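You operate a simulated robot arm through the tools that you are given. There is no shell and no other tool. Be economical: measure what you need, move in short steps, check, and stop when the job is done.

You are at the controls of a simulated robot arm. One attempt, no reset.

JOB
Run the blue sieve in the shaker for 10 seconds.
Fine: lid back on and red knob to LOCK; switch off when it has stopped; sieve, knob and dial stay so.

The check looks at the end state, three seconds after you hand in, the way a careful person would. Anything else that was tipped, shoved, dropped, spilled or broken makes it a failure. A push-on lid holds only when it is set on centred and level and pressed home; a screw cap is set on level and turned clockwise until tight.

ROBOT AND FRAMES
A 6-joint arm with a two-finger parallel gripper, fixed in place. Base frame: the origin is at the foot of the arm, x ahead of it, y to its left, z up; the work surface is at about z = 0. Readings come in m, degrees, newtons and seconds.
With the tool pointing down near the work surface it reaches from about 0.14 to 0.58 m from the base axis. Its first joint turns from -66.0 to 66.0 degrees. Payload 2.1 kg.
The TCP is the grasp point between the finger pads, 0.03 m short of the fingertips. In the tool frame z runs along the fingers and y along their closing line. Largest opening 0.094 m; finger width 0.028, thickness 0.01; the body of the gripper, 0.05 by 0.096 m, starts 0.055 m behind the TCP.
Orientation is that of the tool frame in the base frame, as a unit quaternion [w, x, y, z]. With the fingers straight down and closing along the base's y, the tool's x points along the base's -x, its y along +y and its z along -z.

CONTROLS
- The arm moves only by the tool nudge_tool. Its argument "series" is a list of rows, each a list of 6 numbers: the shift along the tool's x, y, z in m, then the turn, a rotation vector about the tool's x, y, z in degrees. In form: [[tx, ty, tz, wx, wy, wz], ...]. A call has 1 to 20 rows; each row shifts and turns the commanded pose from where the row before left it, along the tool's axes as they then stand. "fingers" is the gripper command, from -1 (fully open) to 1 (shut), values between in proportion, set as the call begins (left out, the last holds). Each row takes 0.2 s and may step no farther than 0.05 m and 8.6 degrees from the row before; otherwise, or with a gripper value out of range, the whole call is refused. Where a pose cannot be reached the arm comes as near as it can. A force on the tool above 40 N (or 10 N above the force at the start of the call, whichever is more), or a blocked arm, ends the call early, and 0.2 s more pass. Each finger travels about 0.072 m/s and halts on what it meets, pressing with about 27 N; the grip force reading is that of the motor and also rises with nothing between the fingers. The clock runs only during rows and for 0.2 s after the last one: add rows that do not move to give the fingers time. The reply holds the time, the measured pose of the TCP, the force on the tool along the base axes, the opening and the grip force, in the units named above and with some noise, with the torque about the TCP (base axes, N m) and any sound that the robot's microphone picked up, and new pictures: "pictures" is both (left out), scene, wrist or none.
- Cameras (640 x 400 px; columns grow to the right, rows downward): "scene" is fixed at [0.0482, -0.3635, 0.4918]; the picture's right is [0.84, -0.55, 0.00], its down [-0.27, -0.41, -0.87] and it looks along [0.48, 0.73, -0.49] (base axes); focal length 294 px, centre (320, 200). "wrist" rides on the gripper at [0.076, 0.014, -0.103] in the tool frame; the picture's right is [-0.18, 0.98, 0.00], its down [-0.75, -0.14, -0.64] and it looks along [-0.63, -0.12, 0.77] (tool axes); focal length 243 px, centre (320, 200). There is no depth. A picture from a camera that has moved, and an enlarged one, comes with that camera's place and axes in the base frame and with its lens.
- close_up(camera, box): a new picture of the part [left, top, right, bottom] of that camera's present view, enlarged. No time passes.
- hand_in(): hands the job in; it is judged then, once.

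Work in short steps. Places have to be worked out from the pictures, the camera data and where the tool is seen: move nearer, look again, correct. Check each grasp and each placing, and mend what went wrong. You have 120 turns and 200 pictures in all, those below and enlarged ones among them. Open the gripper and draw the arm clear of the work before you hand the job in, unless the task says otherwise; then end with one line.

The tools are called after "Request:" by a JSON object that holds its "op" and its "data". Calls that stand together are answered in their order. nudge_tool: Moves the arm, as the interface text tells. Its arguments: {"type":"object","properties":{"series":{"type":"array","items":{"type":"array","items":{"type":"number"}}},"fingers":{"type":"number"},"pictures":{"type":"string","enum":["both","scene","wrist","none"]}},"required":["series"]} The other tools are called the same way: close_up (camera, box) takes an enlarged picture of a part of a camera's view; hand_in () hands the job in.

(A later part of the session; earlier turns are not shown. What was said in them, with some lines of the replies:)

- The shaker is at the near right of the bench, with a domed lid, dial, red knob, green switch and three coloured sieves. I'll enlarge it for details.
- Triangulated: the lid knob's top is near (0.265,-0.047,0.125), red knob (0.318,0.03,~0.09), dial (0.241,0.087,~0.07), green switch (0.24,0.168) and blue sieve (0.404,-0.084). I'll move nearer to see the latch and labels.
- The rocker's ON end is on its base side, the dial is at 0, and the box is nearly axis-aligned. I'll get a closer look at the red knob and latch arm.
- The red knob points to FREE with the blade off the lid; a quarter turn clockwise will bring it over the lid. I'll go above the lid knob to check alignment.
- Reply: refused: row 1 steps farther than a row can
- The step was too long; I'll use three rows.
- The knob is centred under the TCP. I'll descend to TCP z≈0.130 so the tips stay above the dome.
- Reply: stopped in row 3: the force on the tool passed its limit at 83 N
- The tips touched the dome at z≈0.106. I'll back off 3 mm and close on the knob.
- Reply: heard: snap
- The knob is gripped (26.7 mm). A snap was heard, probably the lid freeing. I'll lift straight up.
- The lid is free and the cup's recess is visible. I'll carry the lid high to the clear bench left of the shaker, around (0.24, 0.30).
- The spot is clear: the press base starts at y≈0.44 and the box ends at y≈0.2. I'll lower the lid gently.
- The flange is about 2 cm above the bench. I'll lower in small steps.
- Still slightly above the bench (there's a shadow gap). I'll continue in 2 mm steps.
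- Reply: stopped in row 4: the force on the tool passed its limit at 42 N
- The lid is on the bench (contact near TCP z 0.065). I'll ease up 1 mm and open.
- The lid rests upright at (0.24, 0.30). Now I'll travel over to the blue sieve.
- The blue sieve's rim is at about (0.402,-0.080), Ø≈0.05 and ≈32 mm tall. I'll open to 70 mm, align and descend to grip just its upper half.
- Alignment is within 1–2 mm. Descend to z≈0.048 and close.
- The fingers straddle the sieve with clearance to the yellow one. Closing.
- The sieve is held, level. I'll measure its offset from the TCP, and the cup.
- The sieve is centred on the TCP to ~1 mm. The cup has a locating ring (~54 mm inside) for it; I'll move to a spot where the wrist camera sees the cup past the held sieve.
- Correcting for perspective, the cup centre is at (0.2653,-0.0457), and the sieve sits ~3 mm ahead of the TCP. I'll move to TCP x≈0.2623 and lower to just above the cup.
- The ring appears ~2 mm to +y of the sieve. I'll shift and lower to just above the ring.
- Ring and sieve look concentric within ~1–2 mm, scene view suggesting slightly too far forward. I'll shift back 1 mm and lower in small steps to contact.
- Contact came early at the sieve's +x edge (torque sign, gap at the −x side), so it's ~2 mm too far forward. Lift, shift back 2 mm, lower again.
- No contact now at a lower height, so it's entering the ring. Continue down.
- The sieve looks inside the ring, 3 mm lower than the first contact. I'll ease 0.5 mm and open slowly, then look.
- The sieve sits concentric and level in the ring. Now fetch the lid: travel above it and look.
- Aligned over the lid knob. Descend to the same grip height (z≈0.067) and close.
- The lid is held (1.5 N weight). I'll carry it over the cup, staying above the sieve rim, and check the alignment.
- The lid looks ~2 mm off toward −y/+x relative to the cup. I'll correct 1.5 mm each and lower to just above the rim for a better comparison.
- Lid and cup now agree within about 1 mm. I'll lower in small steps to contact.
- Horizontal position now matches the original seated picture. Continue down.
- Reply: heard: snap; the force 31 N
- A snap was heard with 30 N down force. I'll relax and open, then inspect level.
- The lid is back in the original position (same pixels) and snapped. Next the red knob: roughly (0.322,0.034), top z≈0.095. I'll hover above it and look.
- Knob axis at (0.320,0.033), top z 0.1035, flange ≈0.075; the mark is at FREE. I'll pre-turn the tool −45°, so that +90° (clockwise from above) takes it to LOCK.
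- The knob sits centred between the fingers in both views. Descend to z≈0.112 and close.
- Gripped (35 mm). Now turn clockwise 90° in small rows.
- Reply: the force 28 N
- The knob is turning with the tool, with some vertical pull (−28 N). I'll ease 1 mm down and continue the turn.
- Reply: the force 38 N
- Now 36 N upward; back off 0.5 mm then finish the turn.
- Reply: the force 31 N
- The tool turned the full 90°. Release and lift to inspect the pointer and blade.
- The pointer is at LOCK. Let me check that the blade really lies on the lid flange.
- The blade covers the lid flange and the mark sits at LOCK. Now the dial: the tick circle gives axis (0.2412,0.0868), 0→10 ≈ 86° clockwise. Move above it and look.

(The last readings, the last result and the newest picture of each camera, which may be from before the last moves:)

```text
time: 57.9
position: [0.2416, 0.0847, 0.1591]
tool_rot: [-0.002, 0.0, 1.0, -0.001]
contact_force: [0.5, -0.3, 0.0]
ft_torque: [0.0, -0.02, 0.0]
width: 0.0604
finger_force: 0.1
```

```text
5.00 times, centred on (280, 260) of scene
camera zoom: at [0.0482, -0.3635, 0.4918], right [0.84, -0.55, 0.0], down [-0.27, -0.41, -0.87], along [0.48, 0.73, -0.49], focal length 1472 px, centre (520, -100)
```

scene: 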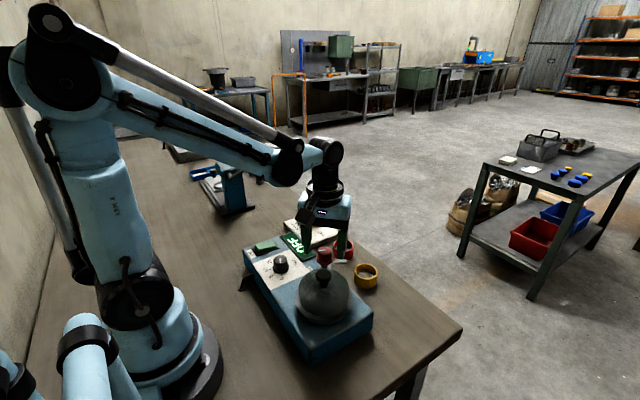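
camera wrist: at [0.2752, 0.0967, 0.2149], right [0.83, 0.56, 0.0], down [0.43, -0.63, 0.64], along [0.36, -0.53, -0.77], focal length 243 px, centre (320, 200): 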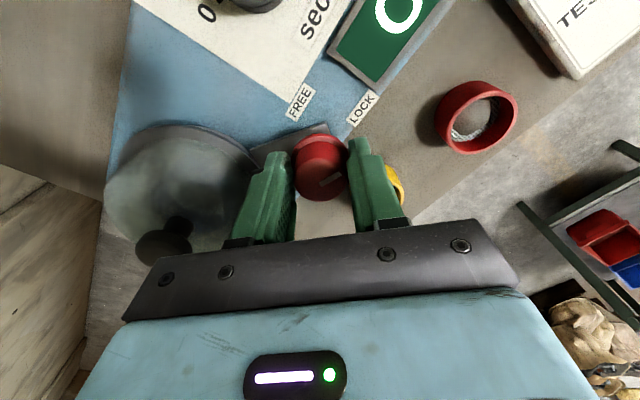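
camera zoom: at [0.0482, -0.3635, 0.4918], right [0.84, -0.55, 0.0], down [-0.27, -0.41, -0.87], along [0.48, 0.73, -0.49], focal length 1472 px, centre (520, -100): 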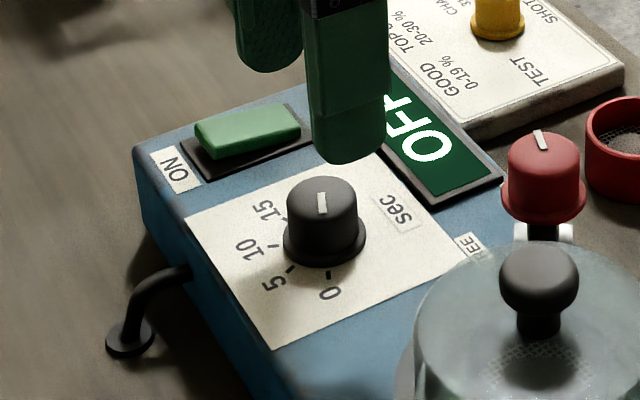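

Refined dial axis (0.242,0.088), top z≈0.08; ticks are ~45° apart so 0→10 is 90° clockwise. Pre-turn −45° and lower partway.

Request:
{"op": "nudge_tool", "data": {"series": [[-0.0007, 0.0028, 0, 0, 0, -7.5], [0, 0, 0, 0, 0, -7.5], [0, 0, 0, 0, 0, -7.5], [0, 0, 0, 0, 0, -7.5], [0, 0, 0, 0, 0, -7.5], [0, 0, 0, 0, 0, -7.5], [0, 0, 0.03, 0, 0, 0], [0, 0, 0.02, 0, 0, 0], [0, 0, 0, 0, 0, 0]], "pictures": "none"}}

Request:
{"op": "close_up", "data": {"camera": "wrist", "box": [220, 80, 420, 210]}}

Request:
{"op": "close_up", "data": {"camera": "scene", "box": [240, 210, 320, 290]}}

```text
time: 59.9
position: [0.2423, 0.0891, 0.1086]
tool_rot: [-0.001, -0.383, 0.924, 0.002]
contact_force: [0.5, 0.3, -0.2]
ft_torque: [-0.01, -0.02, -0.01]
width: 0.0602
finger_force: 0.1
```

```text
3.08 times, centred on (320, 145) of wrist
camera zoom: at [0.1778, 0.046, 0.2107], right [-0.56, 0.83, 0.0], down [0.64, 0.43, 0.64], along [0.53, 0.36, -0.77], focal length 746 px, centre (320, 369)
```

zoom: 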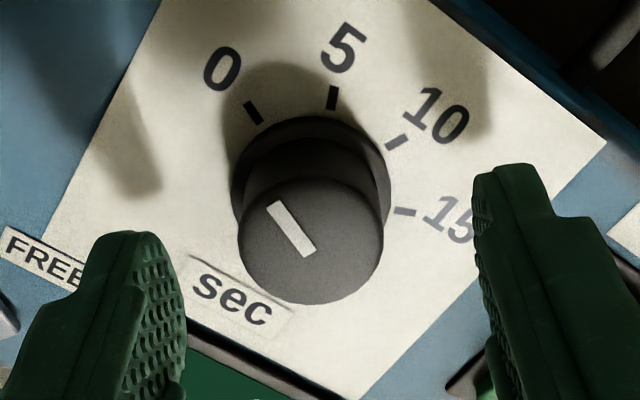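

```text
5.00 times, centred on (280, 250) of scene
camera zoom: at [0.0482, -0.3635, 0.4918], right [0.84, -0.55, 0.0], down [-0.27, -0.41, -0.87], along [0.48, 0.73, -0.49], focal length 1472 px, centre (520, -50)
```

zoom: 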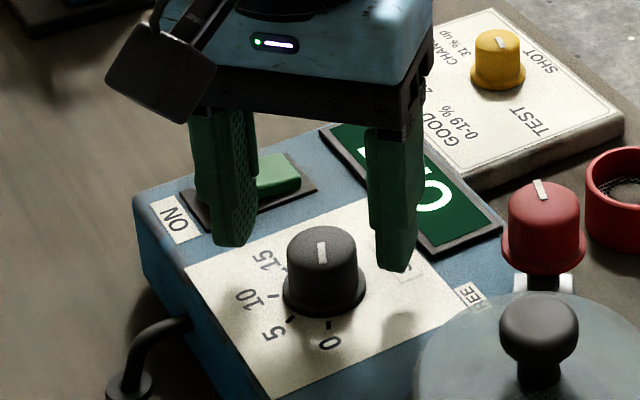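

The knob is 1.6 mm off along the closing line; correct, descend to z≈0.097, then close.

Request:
{"op": "nudge_tool", "data": {"series": [[0, -0.0016, 0.005, 0, 0, 0], [0, 0, 0.006, 0, 0, 0], [0, 0, 0, 0, 0, 0]], "pictures": "none"}}

Request:
{"op": "nudge_tool", "data": {"series": [[0, 0, 0, 0, 0, 0], [0, 0, 0, 0, 0, 0], [0, 0, 0, 0, 0, 0]], "fingers": 1, "pictures": "wrist"}}

```text
time: 60.7
position: [0.2419, 0.0871, 0.097]
tool_rot: [-0.002, -0.383, 0.924, 0.001]
contact_force: [0.1, 0.3, -0.4]
ft_torque: [-0.04, -0.01, 0.0]
width: 0.0602
finger_force: 0.1
```

```text
time: 61.5
position: [0.243, 0.0878, 0.0962]
tool_rot: [-0.001, -0.383, 0.924, 0.0]
contact_force: [3.2, -3.3, -5.8]
ft_torque: [-0.13, -0.14, 0.0]
width: 0.0289
finger_force: 44.6
camera wrist: at [0.1789, 0.0447, 0.1997], right [-0.56, 0.83, 0.0], down [0.63, 0.43, 0.64], along [0.53, 0.36, -0.77], focal length 243 px, centre (320, 200)
```

wrist: 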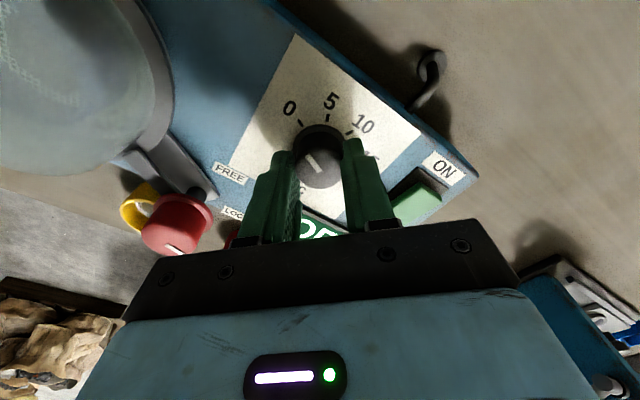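

Gripped (29 mm). Turn clockwise: first 45°, then the rest.

Request:
{"op": "nudge_tool", "data": {"series": [[0, 0, 0, 0, 0, 7.5], [0, 0, 0, 0, 0, 7.5], [0, 0, 0, 0, 0, 7.5], [0, 0, 0, 0, 0, 7.5], [0, 0, 0, 0, 0, 7.5], [0, 0, 0, 0, 0, 7.5], [0, 0, 0, 0, 0, 7.5], [0, 0, 0, 0, 0, 7.5], [0, 0, 0, 0, 0, 7.5], [0, 0, 0, 0, 0, 7.5], [0, 0, 0, 0, 0, 7.5], [0, 0, 0, 0, 0, 7.5], [0, 0, 0, 0, 0, 0]], "pictures": "wrist"}}

Request:
{"op": "close_up", "data": {"camera": "wrist", "box": [240, 80, 400, 200]}}

```text
time: 64.3
position: [0.2424, 0.0884, 0.0966]
tool_rot: [-0.002, 0.384, 0.923, 0.0]
contact_force: [14.4, -2.9, 0.9]
ft_torque: [-0.14, -0.42, -0.01]
width: 0.0289
finger_force: 45.0
camera wrist: at [0.1993, 0.1525, 0.1997], right [0.83, 0.56, 0.0], down [0.43, -0.63, 0.64], along [0.36, -0.53, -0.77], focal length 243 px, centre (320, 200)
```

wrist: 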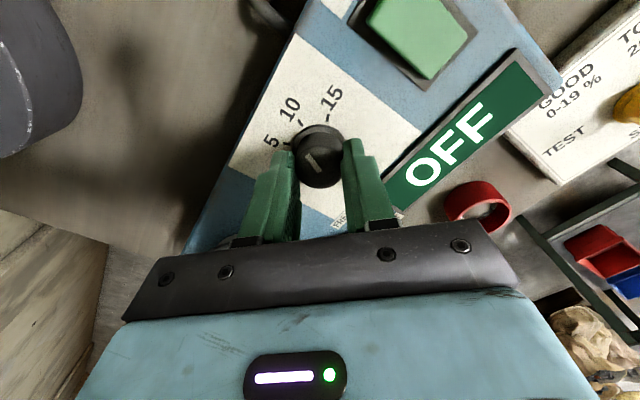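

```text
3.33 times, centred on (320, 140) of wrist
camera zoom: at [0.1993, 0.1525, 0.1997], right [0.83, 0.56, 0.0], down [0.43, -0.63, 0.64], along [0.36, -0.53, -0.77], focal length 809 px, centre (320, 400)
```

zoom: 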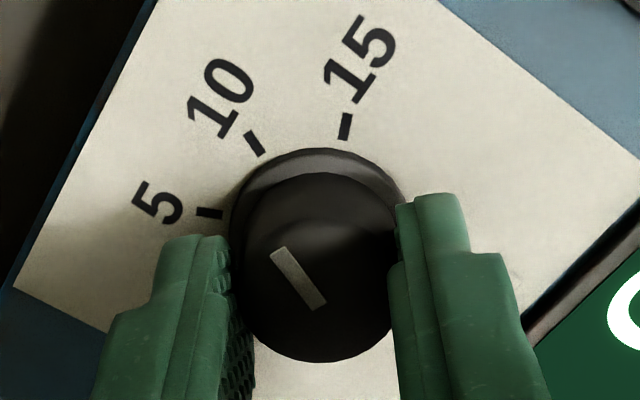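

The mark lines up with the 10 tick. Release, lift and check from the neutral orientation.

Request:
{"op": "nudge_tool", "data": {"series": [[0, 0, 0, 0, 0, 0], [0, 0, 0, 0, 0, 0]], "fingers": -0.28, "pictures": "none"}}

Request:
{"op": "nudge_tool", "data": {"series": [[0, 0, -0.03, 0, 0, 0], [0, 0, -0.035, 0, 0, 0], [0, 0, 0, 0, 0, -7.5], [0, 0, 0, 0, 0, -7.5], [0, 0, 0, 0, 0, -7.5], [0, 0, 0, 0, 0, -7.5], [0, 0, 0, 0, 0, -7.5], [0, 0, 0, 0, 0, -7.5], [0, 0, 0, 0, 0, 0]], "pictures": "none"}}

Request:
{"op": "close_up", "data": {"camera": "wrist", "box": [220, 60, 420, 190]}}

Request:
{"op": "close_up", "data": {"camera": "scene", "box": [240, 220, 320, 300]}}

```text
time: 64.9
position: [0.2424, 0.0879, 0.0974]
tool_rot: [-0.002, 0.383, 0.924, -0.002]
contact_force: [0.0, -0.4, -0.7]
ft_torque: [0.01, 0.03, 0.01]
width: 0.0603
finger_force: 0.0
```

```text
time: 66.9
position: [0.2424, 0.0885, 0.1623]
tool_rot: [-0.001, -0.001, 1.0, 0.0]
contact_force: [-0.5, 0.4, 0.6]
ft_torque: [-0.01, -0.06, 0.0]
width: 0.0603
finger_force: 0.1
```

```text
3.08 times, centred on (320, 125) of wrist
camera zoom: at [0.1668, 0.1023, 0.2648], right [0.18, 0.98, 0.0], down [0.76, -0.14, 0.64], along [0.63, -0.12, -0.77], focal length 746 px, centre (320, 431)
```

zoom: 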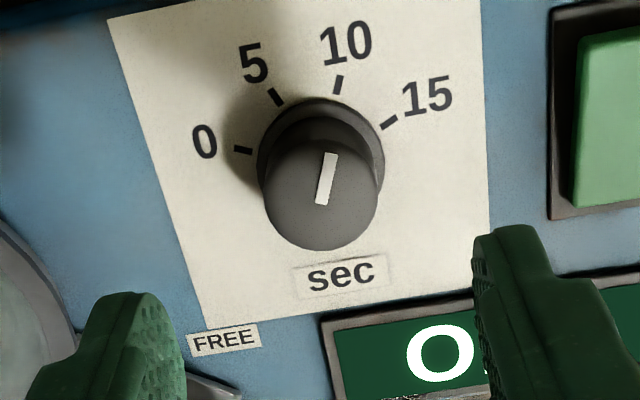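

```text
5.00 times, centred on (280, 260) of scene
camera zoom: at [0.0482, -0.3635, 0.4918], right [0.84, -0.55, 0.0], down [-0.27, -0.41, -0.87], along [0.48, 0.73, -0.49], focal length 1472 px, centre (520, -100)
```

zoom: 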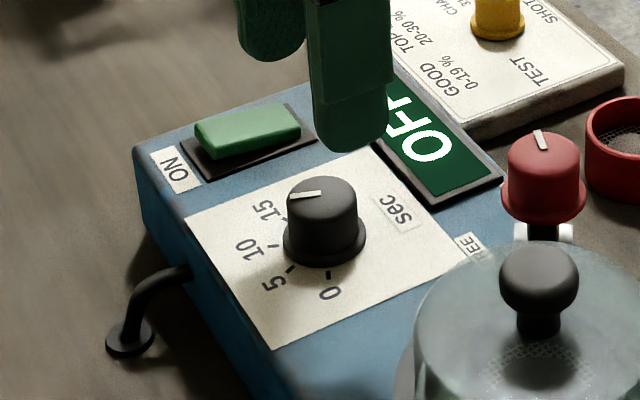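

The dial reads 10 (same small viewing bias as at 0). Now the rocker: ON end near (0.222–0.23, 0.168). Close the fingers, hover and look.

Request:
{"op": "nudge_tool", "data": {"series": [[0.008, 0.027, 0, 0, 0, 0], [0.008, 0.027, 0, 0, 0, 0], [0.0075, 0.0255, 0, 0, 0, 0], [0, 0, 0.015, 0, 0, 0], [0, 0, 0, 0, 0, 0]], "fingers": 1, "pictures": "wrist"}}

Request:
{"op": "close_up", "data": {"camera": "wrist", "box": [240, 50, 400, 170]}}

Request:
{"op": "close_up", "data": {"camera": "scene", "box": [230, 205, 310, 275]}}

```text
time: 68.1
position: [0.2196, 0.1671, 0.1467]
tool_rot: [-0.002, 0.0, 1.0, 0.0]
contact_force: [-0.3, 0.5, 0.3]
ft_torque: [0.02, 0.02, -0.01]
width: 0.0
finger_force: 26.5
camera wrist: at [0.1434, 0.1821, 0.2497], right [0.18, 0.98, 0.0], down [0.76, -0.14, 0.64], along [0.63, -0.12, -0.77], focal length 243 px, centre (320, 200)
```

wrist: 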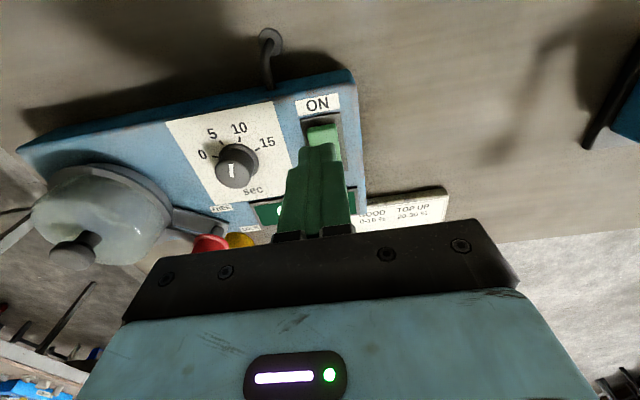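

```text
3.33 times, centred on (320, 110) of wrist
camera zoom: at [0.1434, 0.1821, 0.2497], right [0.18, 0.98, 0.0], down [0.76, -0.14, 0.64], along [0.63, -0.12, -0.77], focal length 809 px, centre (320, 500)
```

zoom: 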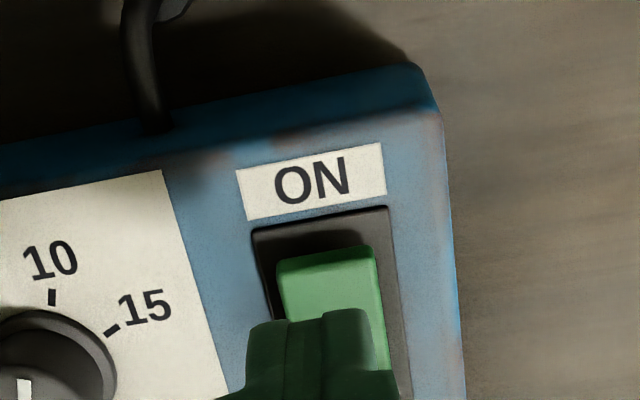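

```text
5.71 times, centred on (270, 240) of scene
camera zoom: at [0.0482, -0.3635, 0.4918], right [0.84, -0.55, 0.0], down [-0.27, -0.41, -0.87], along [0.48, 0.73, -0.49], focal length 1682 px, centre (606, -29)
```

zoom: 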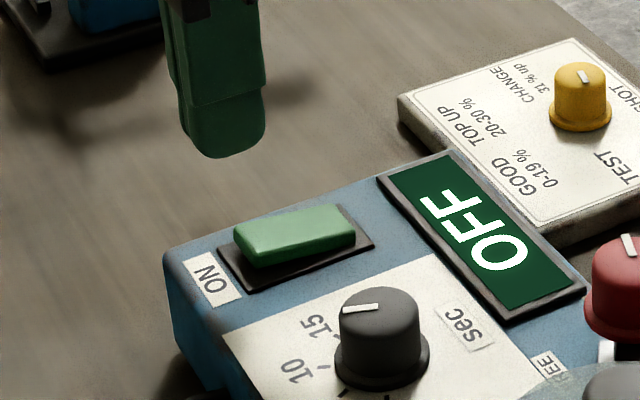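

The rocker's ON end is raised at x≈0.218–0.23, y≈0.169. Descend and press it in small steps.

Request:
{"op": "nudge_tool", "data": {"series": [[0, 0.0015, 0.02, 0, 0, 0], [0, 0, 0.018, 0, 0, 0], [0, 0, 0.002, 0, 0, 0], [0, 0, 0.002, 0, 0, 0], [0, 0, 0.002, 0, 0, 0], [0, 0, 0.002, 0, 0, 0]], "pictures": "none"}}

```text
time: 69.5
position: [0.2195, 0.169, 0.1016]
tool_rot: [-0.002, 0.0, 1.0, 0.0]
contact_force: [-0.5, -0.3, 0.7]
ft_torque: [0.01, 0.0, 0.0]
width: 0.0
finger_force: 27.2
```

Request:
{"op": "nudge_tool", "data": {"series": [[0, 0, 0.002, 0, 0, 0], [0, 0, 0.002, 0, 0, 0], [0, 0, 0.002, 0, 0, 0], [0, 0, 0.002, 0, 0, 0]], "pictures": "none"}}

Request:
{"op": "close_up", "data": {"camera": "scene", "box": [230, 205, 310, 275]}}

```text
time: 70.5
position: [0.2194, 0.1695, 0.0941]
tool_rot: [-0.003, -0.001, 1.0, -0.001]
contact_force: [-2.5, -0.5, 13.1]
ft_torque: [0.0, -0.12, -0.05]
width: 0.0001
finger_force: 27.3
stopped in row 4: the force on the tool passed its limit at 54 N (the readings are from after the stop); the commanded pose is now the measured one
```

```text
5.71 times, centred on (270, 240) of scene
camera zoom: at [0.0481, -0.3635, 0.4918], right [0.84, -0.55, 0.0], down [-0.27, -0.41, -0.87], along [0.48, 0.73, -0.49], focal length 1682 px, centre (606, -29)
```

zoom: 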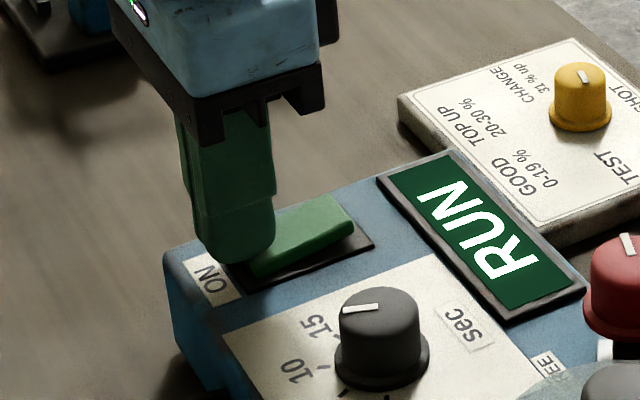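

The display shows RUN (started ≈70.2 s). Lift, shift over the other end of the rocker, and wait.

Request:
{"op": "nudge_tool", "data": {"series": [[0, 0, -0.03, 0, 0, 0], [-0.021, -0.001, 0, 0, 0, 0], [-0.021, 0, 0, 0, 0, 0], [0, 0, 0, 0, 0, 0], [0, 0, 0, 0, 0, 0], [0, 0, 0, 0, 0, 0], [0, 0, 0, 0, 0, 0], [0, 0, 0, 0, 0, 0], [0, 0, 0, 0, 0, 0], [0, 0, 0, 0, 0, 0], [0, 0, 0, 0, 0, 0], [0, 0, 0, 0, 0, 0], [0, 0, 0, 0, 0, 0], [0, 0, 0, 0, 0, 0], [0, 0, 0, 0, 0, 0]], "pictures": "scene"}}

Request:
{"op": "nudge_tool", "data": {"series": [[0, 0, 0, 0, 0, 0], [0, 0, 0, 0, 0, 0], [0, 0, 0, 0, 0, 0], [0, 0, 0, 0, 0, 0], [0, 0, 0, 0, 0, 0], [0, 0, 0, 0, 0, 0], [0, 0, 0, 0, 0, 0], [0, 0, 0, 0, 0, 0], [0, 0, 0, 0, 0, 0], [0, 0, 0, 0, 0, 0], [0, 0, 0, 0, 0, 0], [0, 0, 0, 0, 0, 0], [0, 0, 0, 0, 0, 0], [0, 0, 0, 0, 0, 0], [0, 0, 0, 0, 0, 0], [0, 0, 0, 0, 0, 0], [0, 0, 0, 0, 0, 0], [0, 0, 0, 0, 0, 0], [0, 0, 0, 0, 0, 0], [0, 0, 0, 0, 0, 0]], "pictures": "none"}}

Request:
{"op": "nudge_tool", "data": {"series": [[0, 0, 0, 0, 0, 0], [0, 0, 0, 0, 0, 0], [0, 0, 0, 0, 0, 0], [0, 0, 0, 0, 0, 0], [0, 0, 0, 0, 0, 0], [0, 0, 0, 0, 0, 0], [0, 0, 0, 0, 0, 0], [0, 0, 0, 0, 0, 0], [0, 0, 0, 0, 0, 0], [0, 0, 0, 0, 0, 0], [0, 0, 0, 0, 0, 0], [0, 0, 0, 0, 0, 0], [0, 0, 0, 0, 0, 0], [0, 0, 0, 0, 0, 0], [0, 0, 0, 0, 0, 0], [0, 0, 0, 0, 0, 0], [0, 0, 0, 0, 0, 0], [0, 0, 0, 0, 0, 0], [0, 0, 0, 0, 0, 0], [0, 0, 0, 0, 0, 0]], "pictures": "scene"}}

Request:
{"op": "close_up", "data": {"camera": "scene", "box": [240, 205, 380, 335]}}

```text
time: 73.7
position: [0.2618, 0.1675, 0.1241]
tool_rot: [-0.002, 0.0, 1.0, 0.0]
contact_force: [0.6, 0.3, 0.4]
ft_torque: [0.02, -0.02, 0.01]
width: 0.0
finger_force: 27.5
```

scene: 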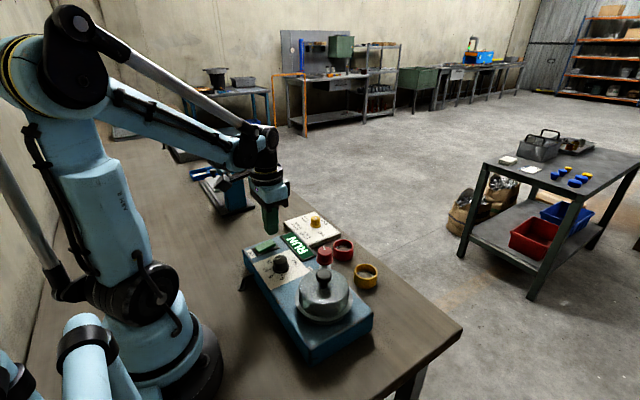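

```text
time: 77.9
position: [0.2621, 0.1675, 0.1241]
tool_rot: [-0.003, 0.0, 1.0, 0.0]
contact_force: [-0.2, -0.8, 0.8]
ft_torque: [0.02, -0.01, 0.01]
width: 0.0001
finger_force: 27.1
```

```text
time: 82.1
position: [0.2629, 0.1679, 0.1248]
tool_rot: [-0.003, 0.0, 1.0, -0.001]
contact_force: [1.3, -0.2, -0.9]
ft_torque: [0.0, 0.01, 0.01]
width: 0.0
finger_force: 27.3
```

scene: 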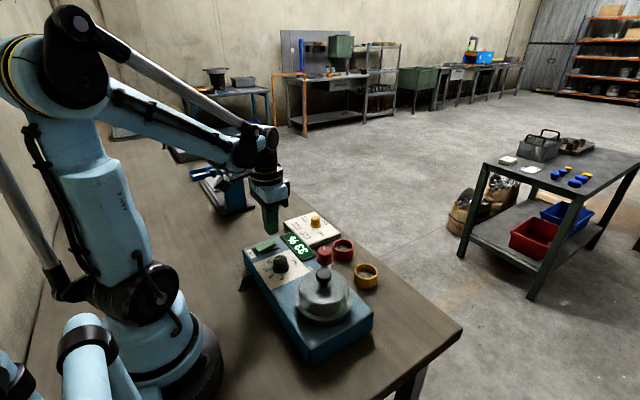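

```text
3.08 times, centred on (310, 270) of scene
camera zoom: at [0.0482, -0.3635, 0.4918], right [0.84, -0.55, 0.0], down [-0.27, -0.41, -0.87], along [0.48, 0.73, -0.49], focal length 906 px, centre (351, -15)
```

zoom: 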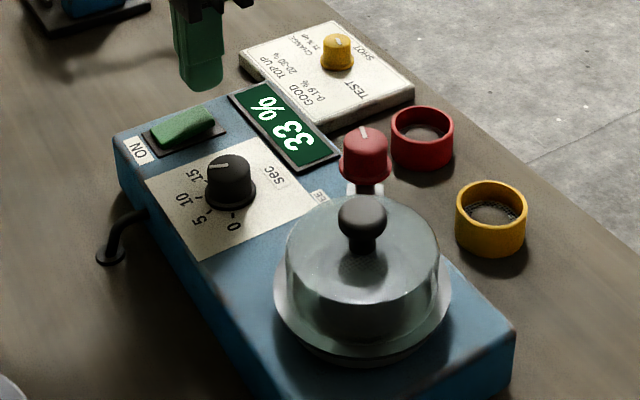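

It has stopped; the display shows a percent reading. I'll read it before switching off.

Request:
{"op": "close_up", "data": {"camera": "scene", "box": [275, 205, 345, 265]}}

Request:
{"op": "close_up", "data": {"camera": "wrist", "box": [200, 40, 480, 215]}}

```text
6.67 times, centred on (310, 235) of scene
camera zoom: at [0.0482, -0.3635, 0.4918], right [0.84, -0.55, 0.0], down [-0.27, -0.41, -0.87], along [0.48, 0.73, -0.49], focal length 1963 px, centre (387, -33)
```

zoom: 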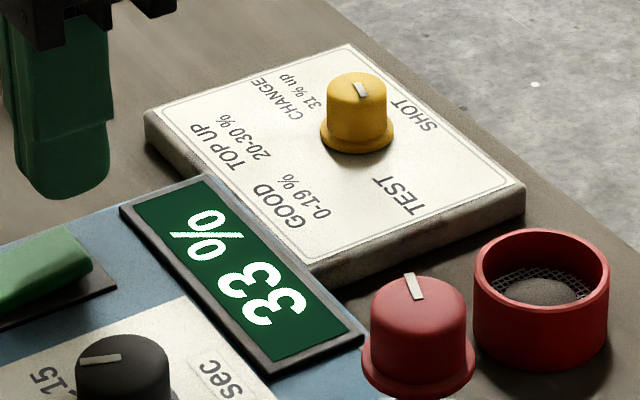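

```text
2.29 times, centred on (340, 128) of wrist
camera zoom: at [0.1857, 0.1821, 0.2272], right [0.18, 0.98, 0.0], down [0.76, -0.14, 0.64], along [0.63, -0.12, -0.77], focal length 555 px, centre (274, 366)
```

zoom: 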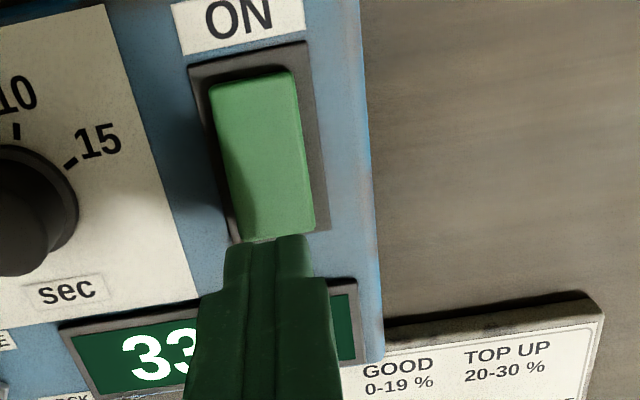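

Reading is 33 %. Now press the OFF end of the rocker.

Request:
{"op": "nudge_tool", "data": {"series": [[0, -0.002, 0.018, 0, 0, 0], [0, 0, 0.003, 0, 0, 0], [0, 0, 0.002, 0, 0, 0], [0, 0, 0.002, 0, 0, 0], [0, 0, 0.002, 0, 0, 0], [0, 0, 0.002, 0, 0, 0]], "pictures": "none"}}

Request:
{"op": "close_up", "data": {"camera": "scene", "box": [230, 205, 330, 275]}}

```text
time: 83.5
position: [0.2611, 0.1654, 0.0966]
tool_rot: [-0.002, 0.0, 1.0, -0.001]
contact_force: [2.1, -0.3, 11.8]
ft_torque: [-0.02, 0.06, 0.02]
width: 0.0003
finger_force: 26.8
```

```text
5.71 times, centred on (280, 240) of scene
camera zoom: at [0.0482, -0.3635, 0.4918], right [0.84, -0.55, 0.0], down [-0.27, -0.41, -0.87], along [0.48, 0.73, -0.49], focal length 1682 px, centre (549, -29)
```

zoom: 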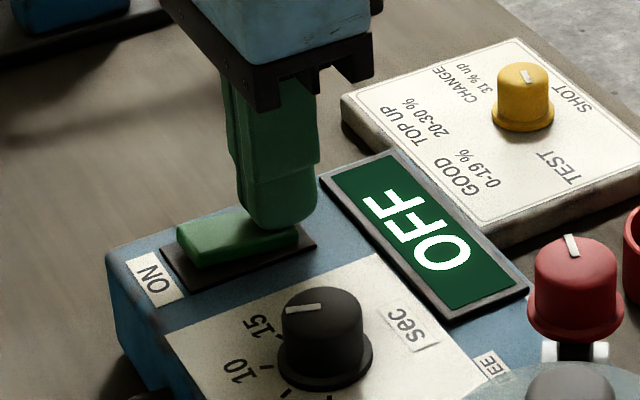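

The display reads OFF. One more millimetre to seat the rocker fully, then withdraw and open.

Request:
{"op": "nudge_tool", "data": {"series": [[0, 0, 0.0015, 0, 0, 0], [0, 0, 0, 0, 0, 0]], "pictures": "none"}}

Request:
{"op": "nudge_tool", "data": {"series": [[0, 0, -0.04, 0, 0, 0], [0, 0, -0.04, 0, 0, 0], [0, 0, -0.04, 0, 0, 0], [0, 0, -0.04, 0, 0, 0], [0, 0.04, 0, 0, 0, 0], [0, 0.04, 0, 0, 0, 0], [0, 0, 0, 0, 0, 0]], "fingers": -1, "pictures": "both"}}

Request:
{"op": "close_up", "data": {"camera": "scene", "box": [240, 205, 380, 335]}}

```text
time: 83.9
position: [0.2618, 0.1663, 0.0949]
tool_rot: [-0.003, 0.0, 1.0, -0.001]
contact_force: [-1.1, 0.9, 7.5]
ft_torque: [0.05, 0.11, 0.03]
width: 0.0
finger_force: 26.9
stopped in row 1: the force on the tool passed its limit at 50 N (the readings are from after the stop); the commanded pose is now the measured one
```

```text
time: 85.5
position: [0.2627, 0.2474, 0.2546]
tool_rot: [-0.003, 0.001, 1.0, -0.001]
contact_force: [-0.6, -0.8, 0.0]
ft_torque: [0.01, -0.04, 0.0]
width: 0.0942
finger_force: 0.0
camera wrist: at [0.1867, 0.262, 0.3581], right [0.19, 0.98, 0.0], down [0.76, -0.14, 0.64], along [0.63, -0.12, -0.77], focal length 243 px, centre (320, 200)
```

scene: 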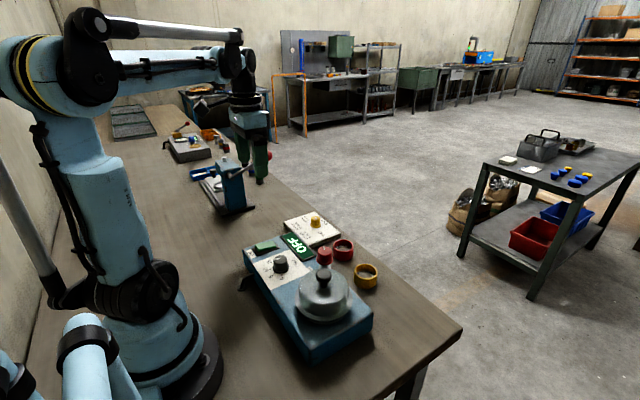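
wrist: 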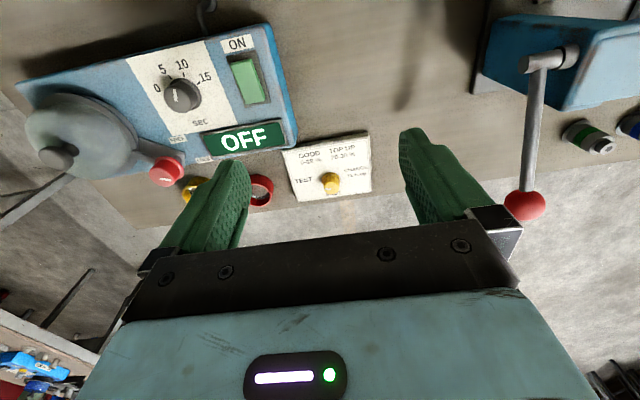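

```text
3.08 times, centred on (310, 270) of scene
camera zoom: at [0.0482, -0.3635, 0.4918], right [0.84, -0.55, 0.0], down [-0.27, -0.41, -0.87], along [0.48, 0.73, -0.49], focal length 906 px, centre (351, -15)
```

zoom: 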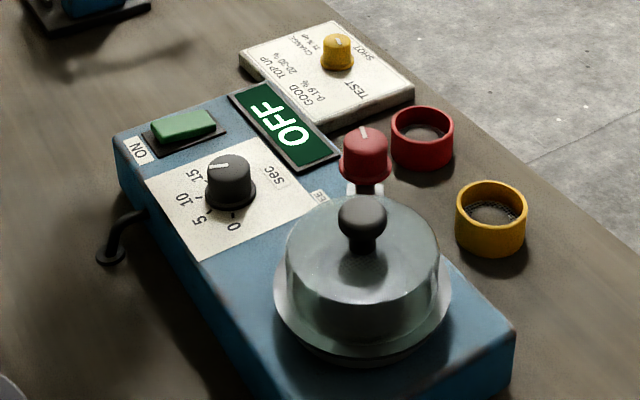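

All as required: lid seated and latched, knob at LOCK, dial at 10, shaker OFF, gripper open and clear. Handing in.

Request:
{"op": "hand_in", "data": {}}

```text
The job is handed in.
```

The blue sieve ran for the 10 s set on the dial and the shaker stopped by itself, reading 33 %; the lid is back on, the red knob is at LOCK, the dial is still at 10 and the switch is OFF.
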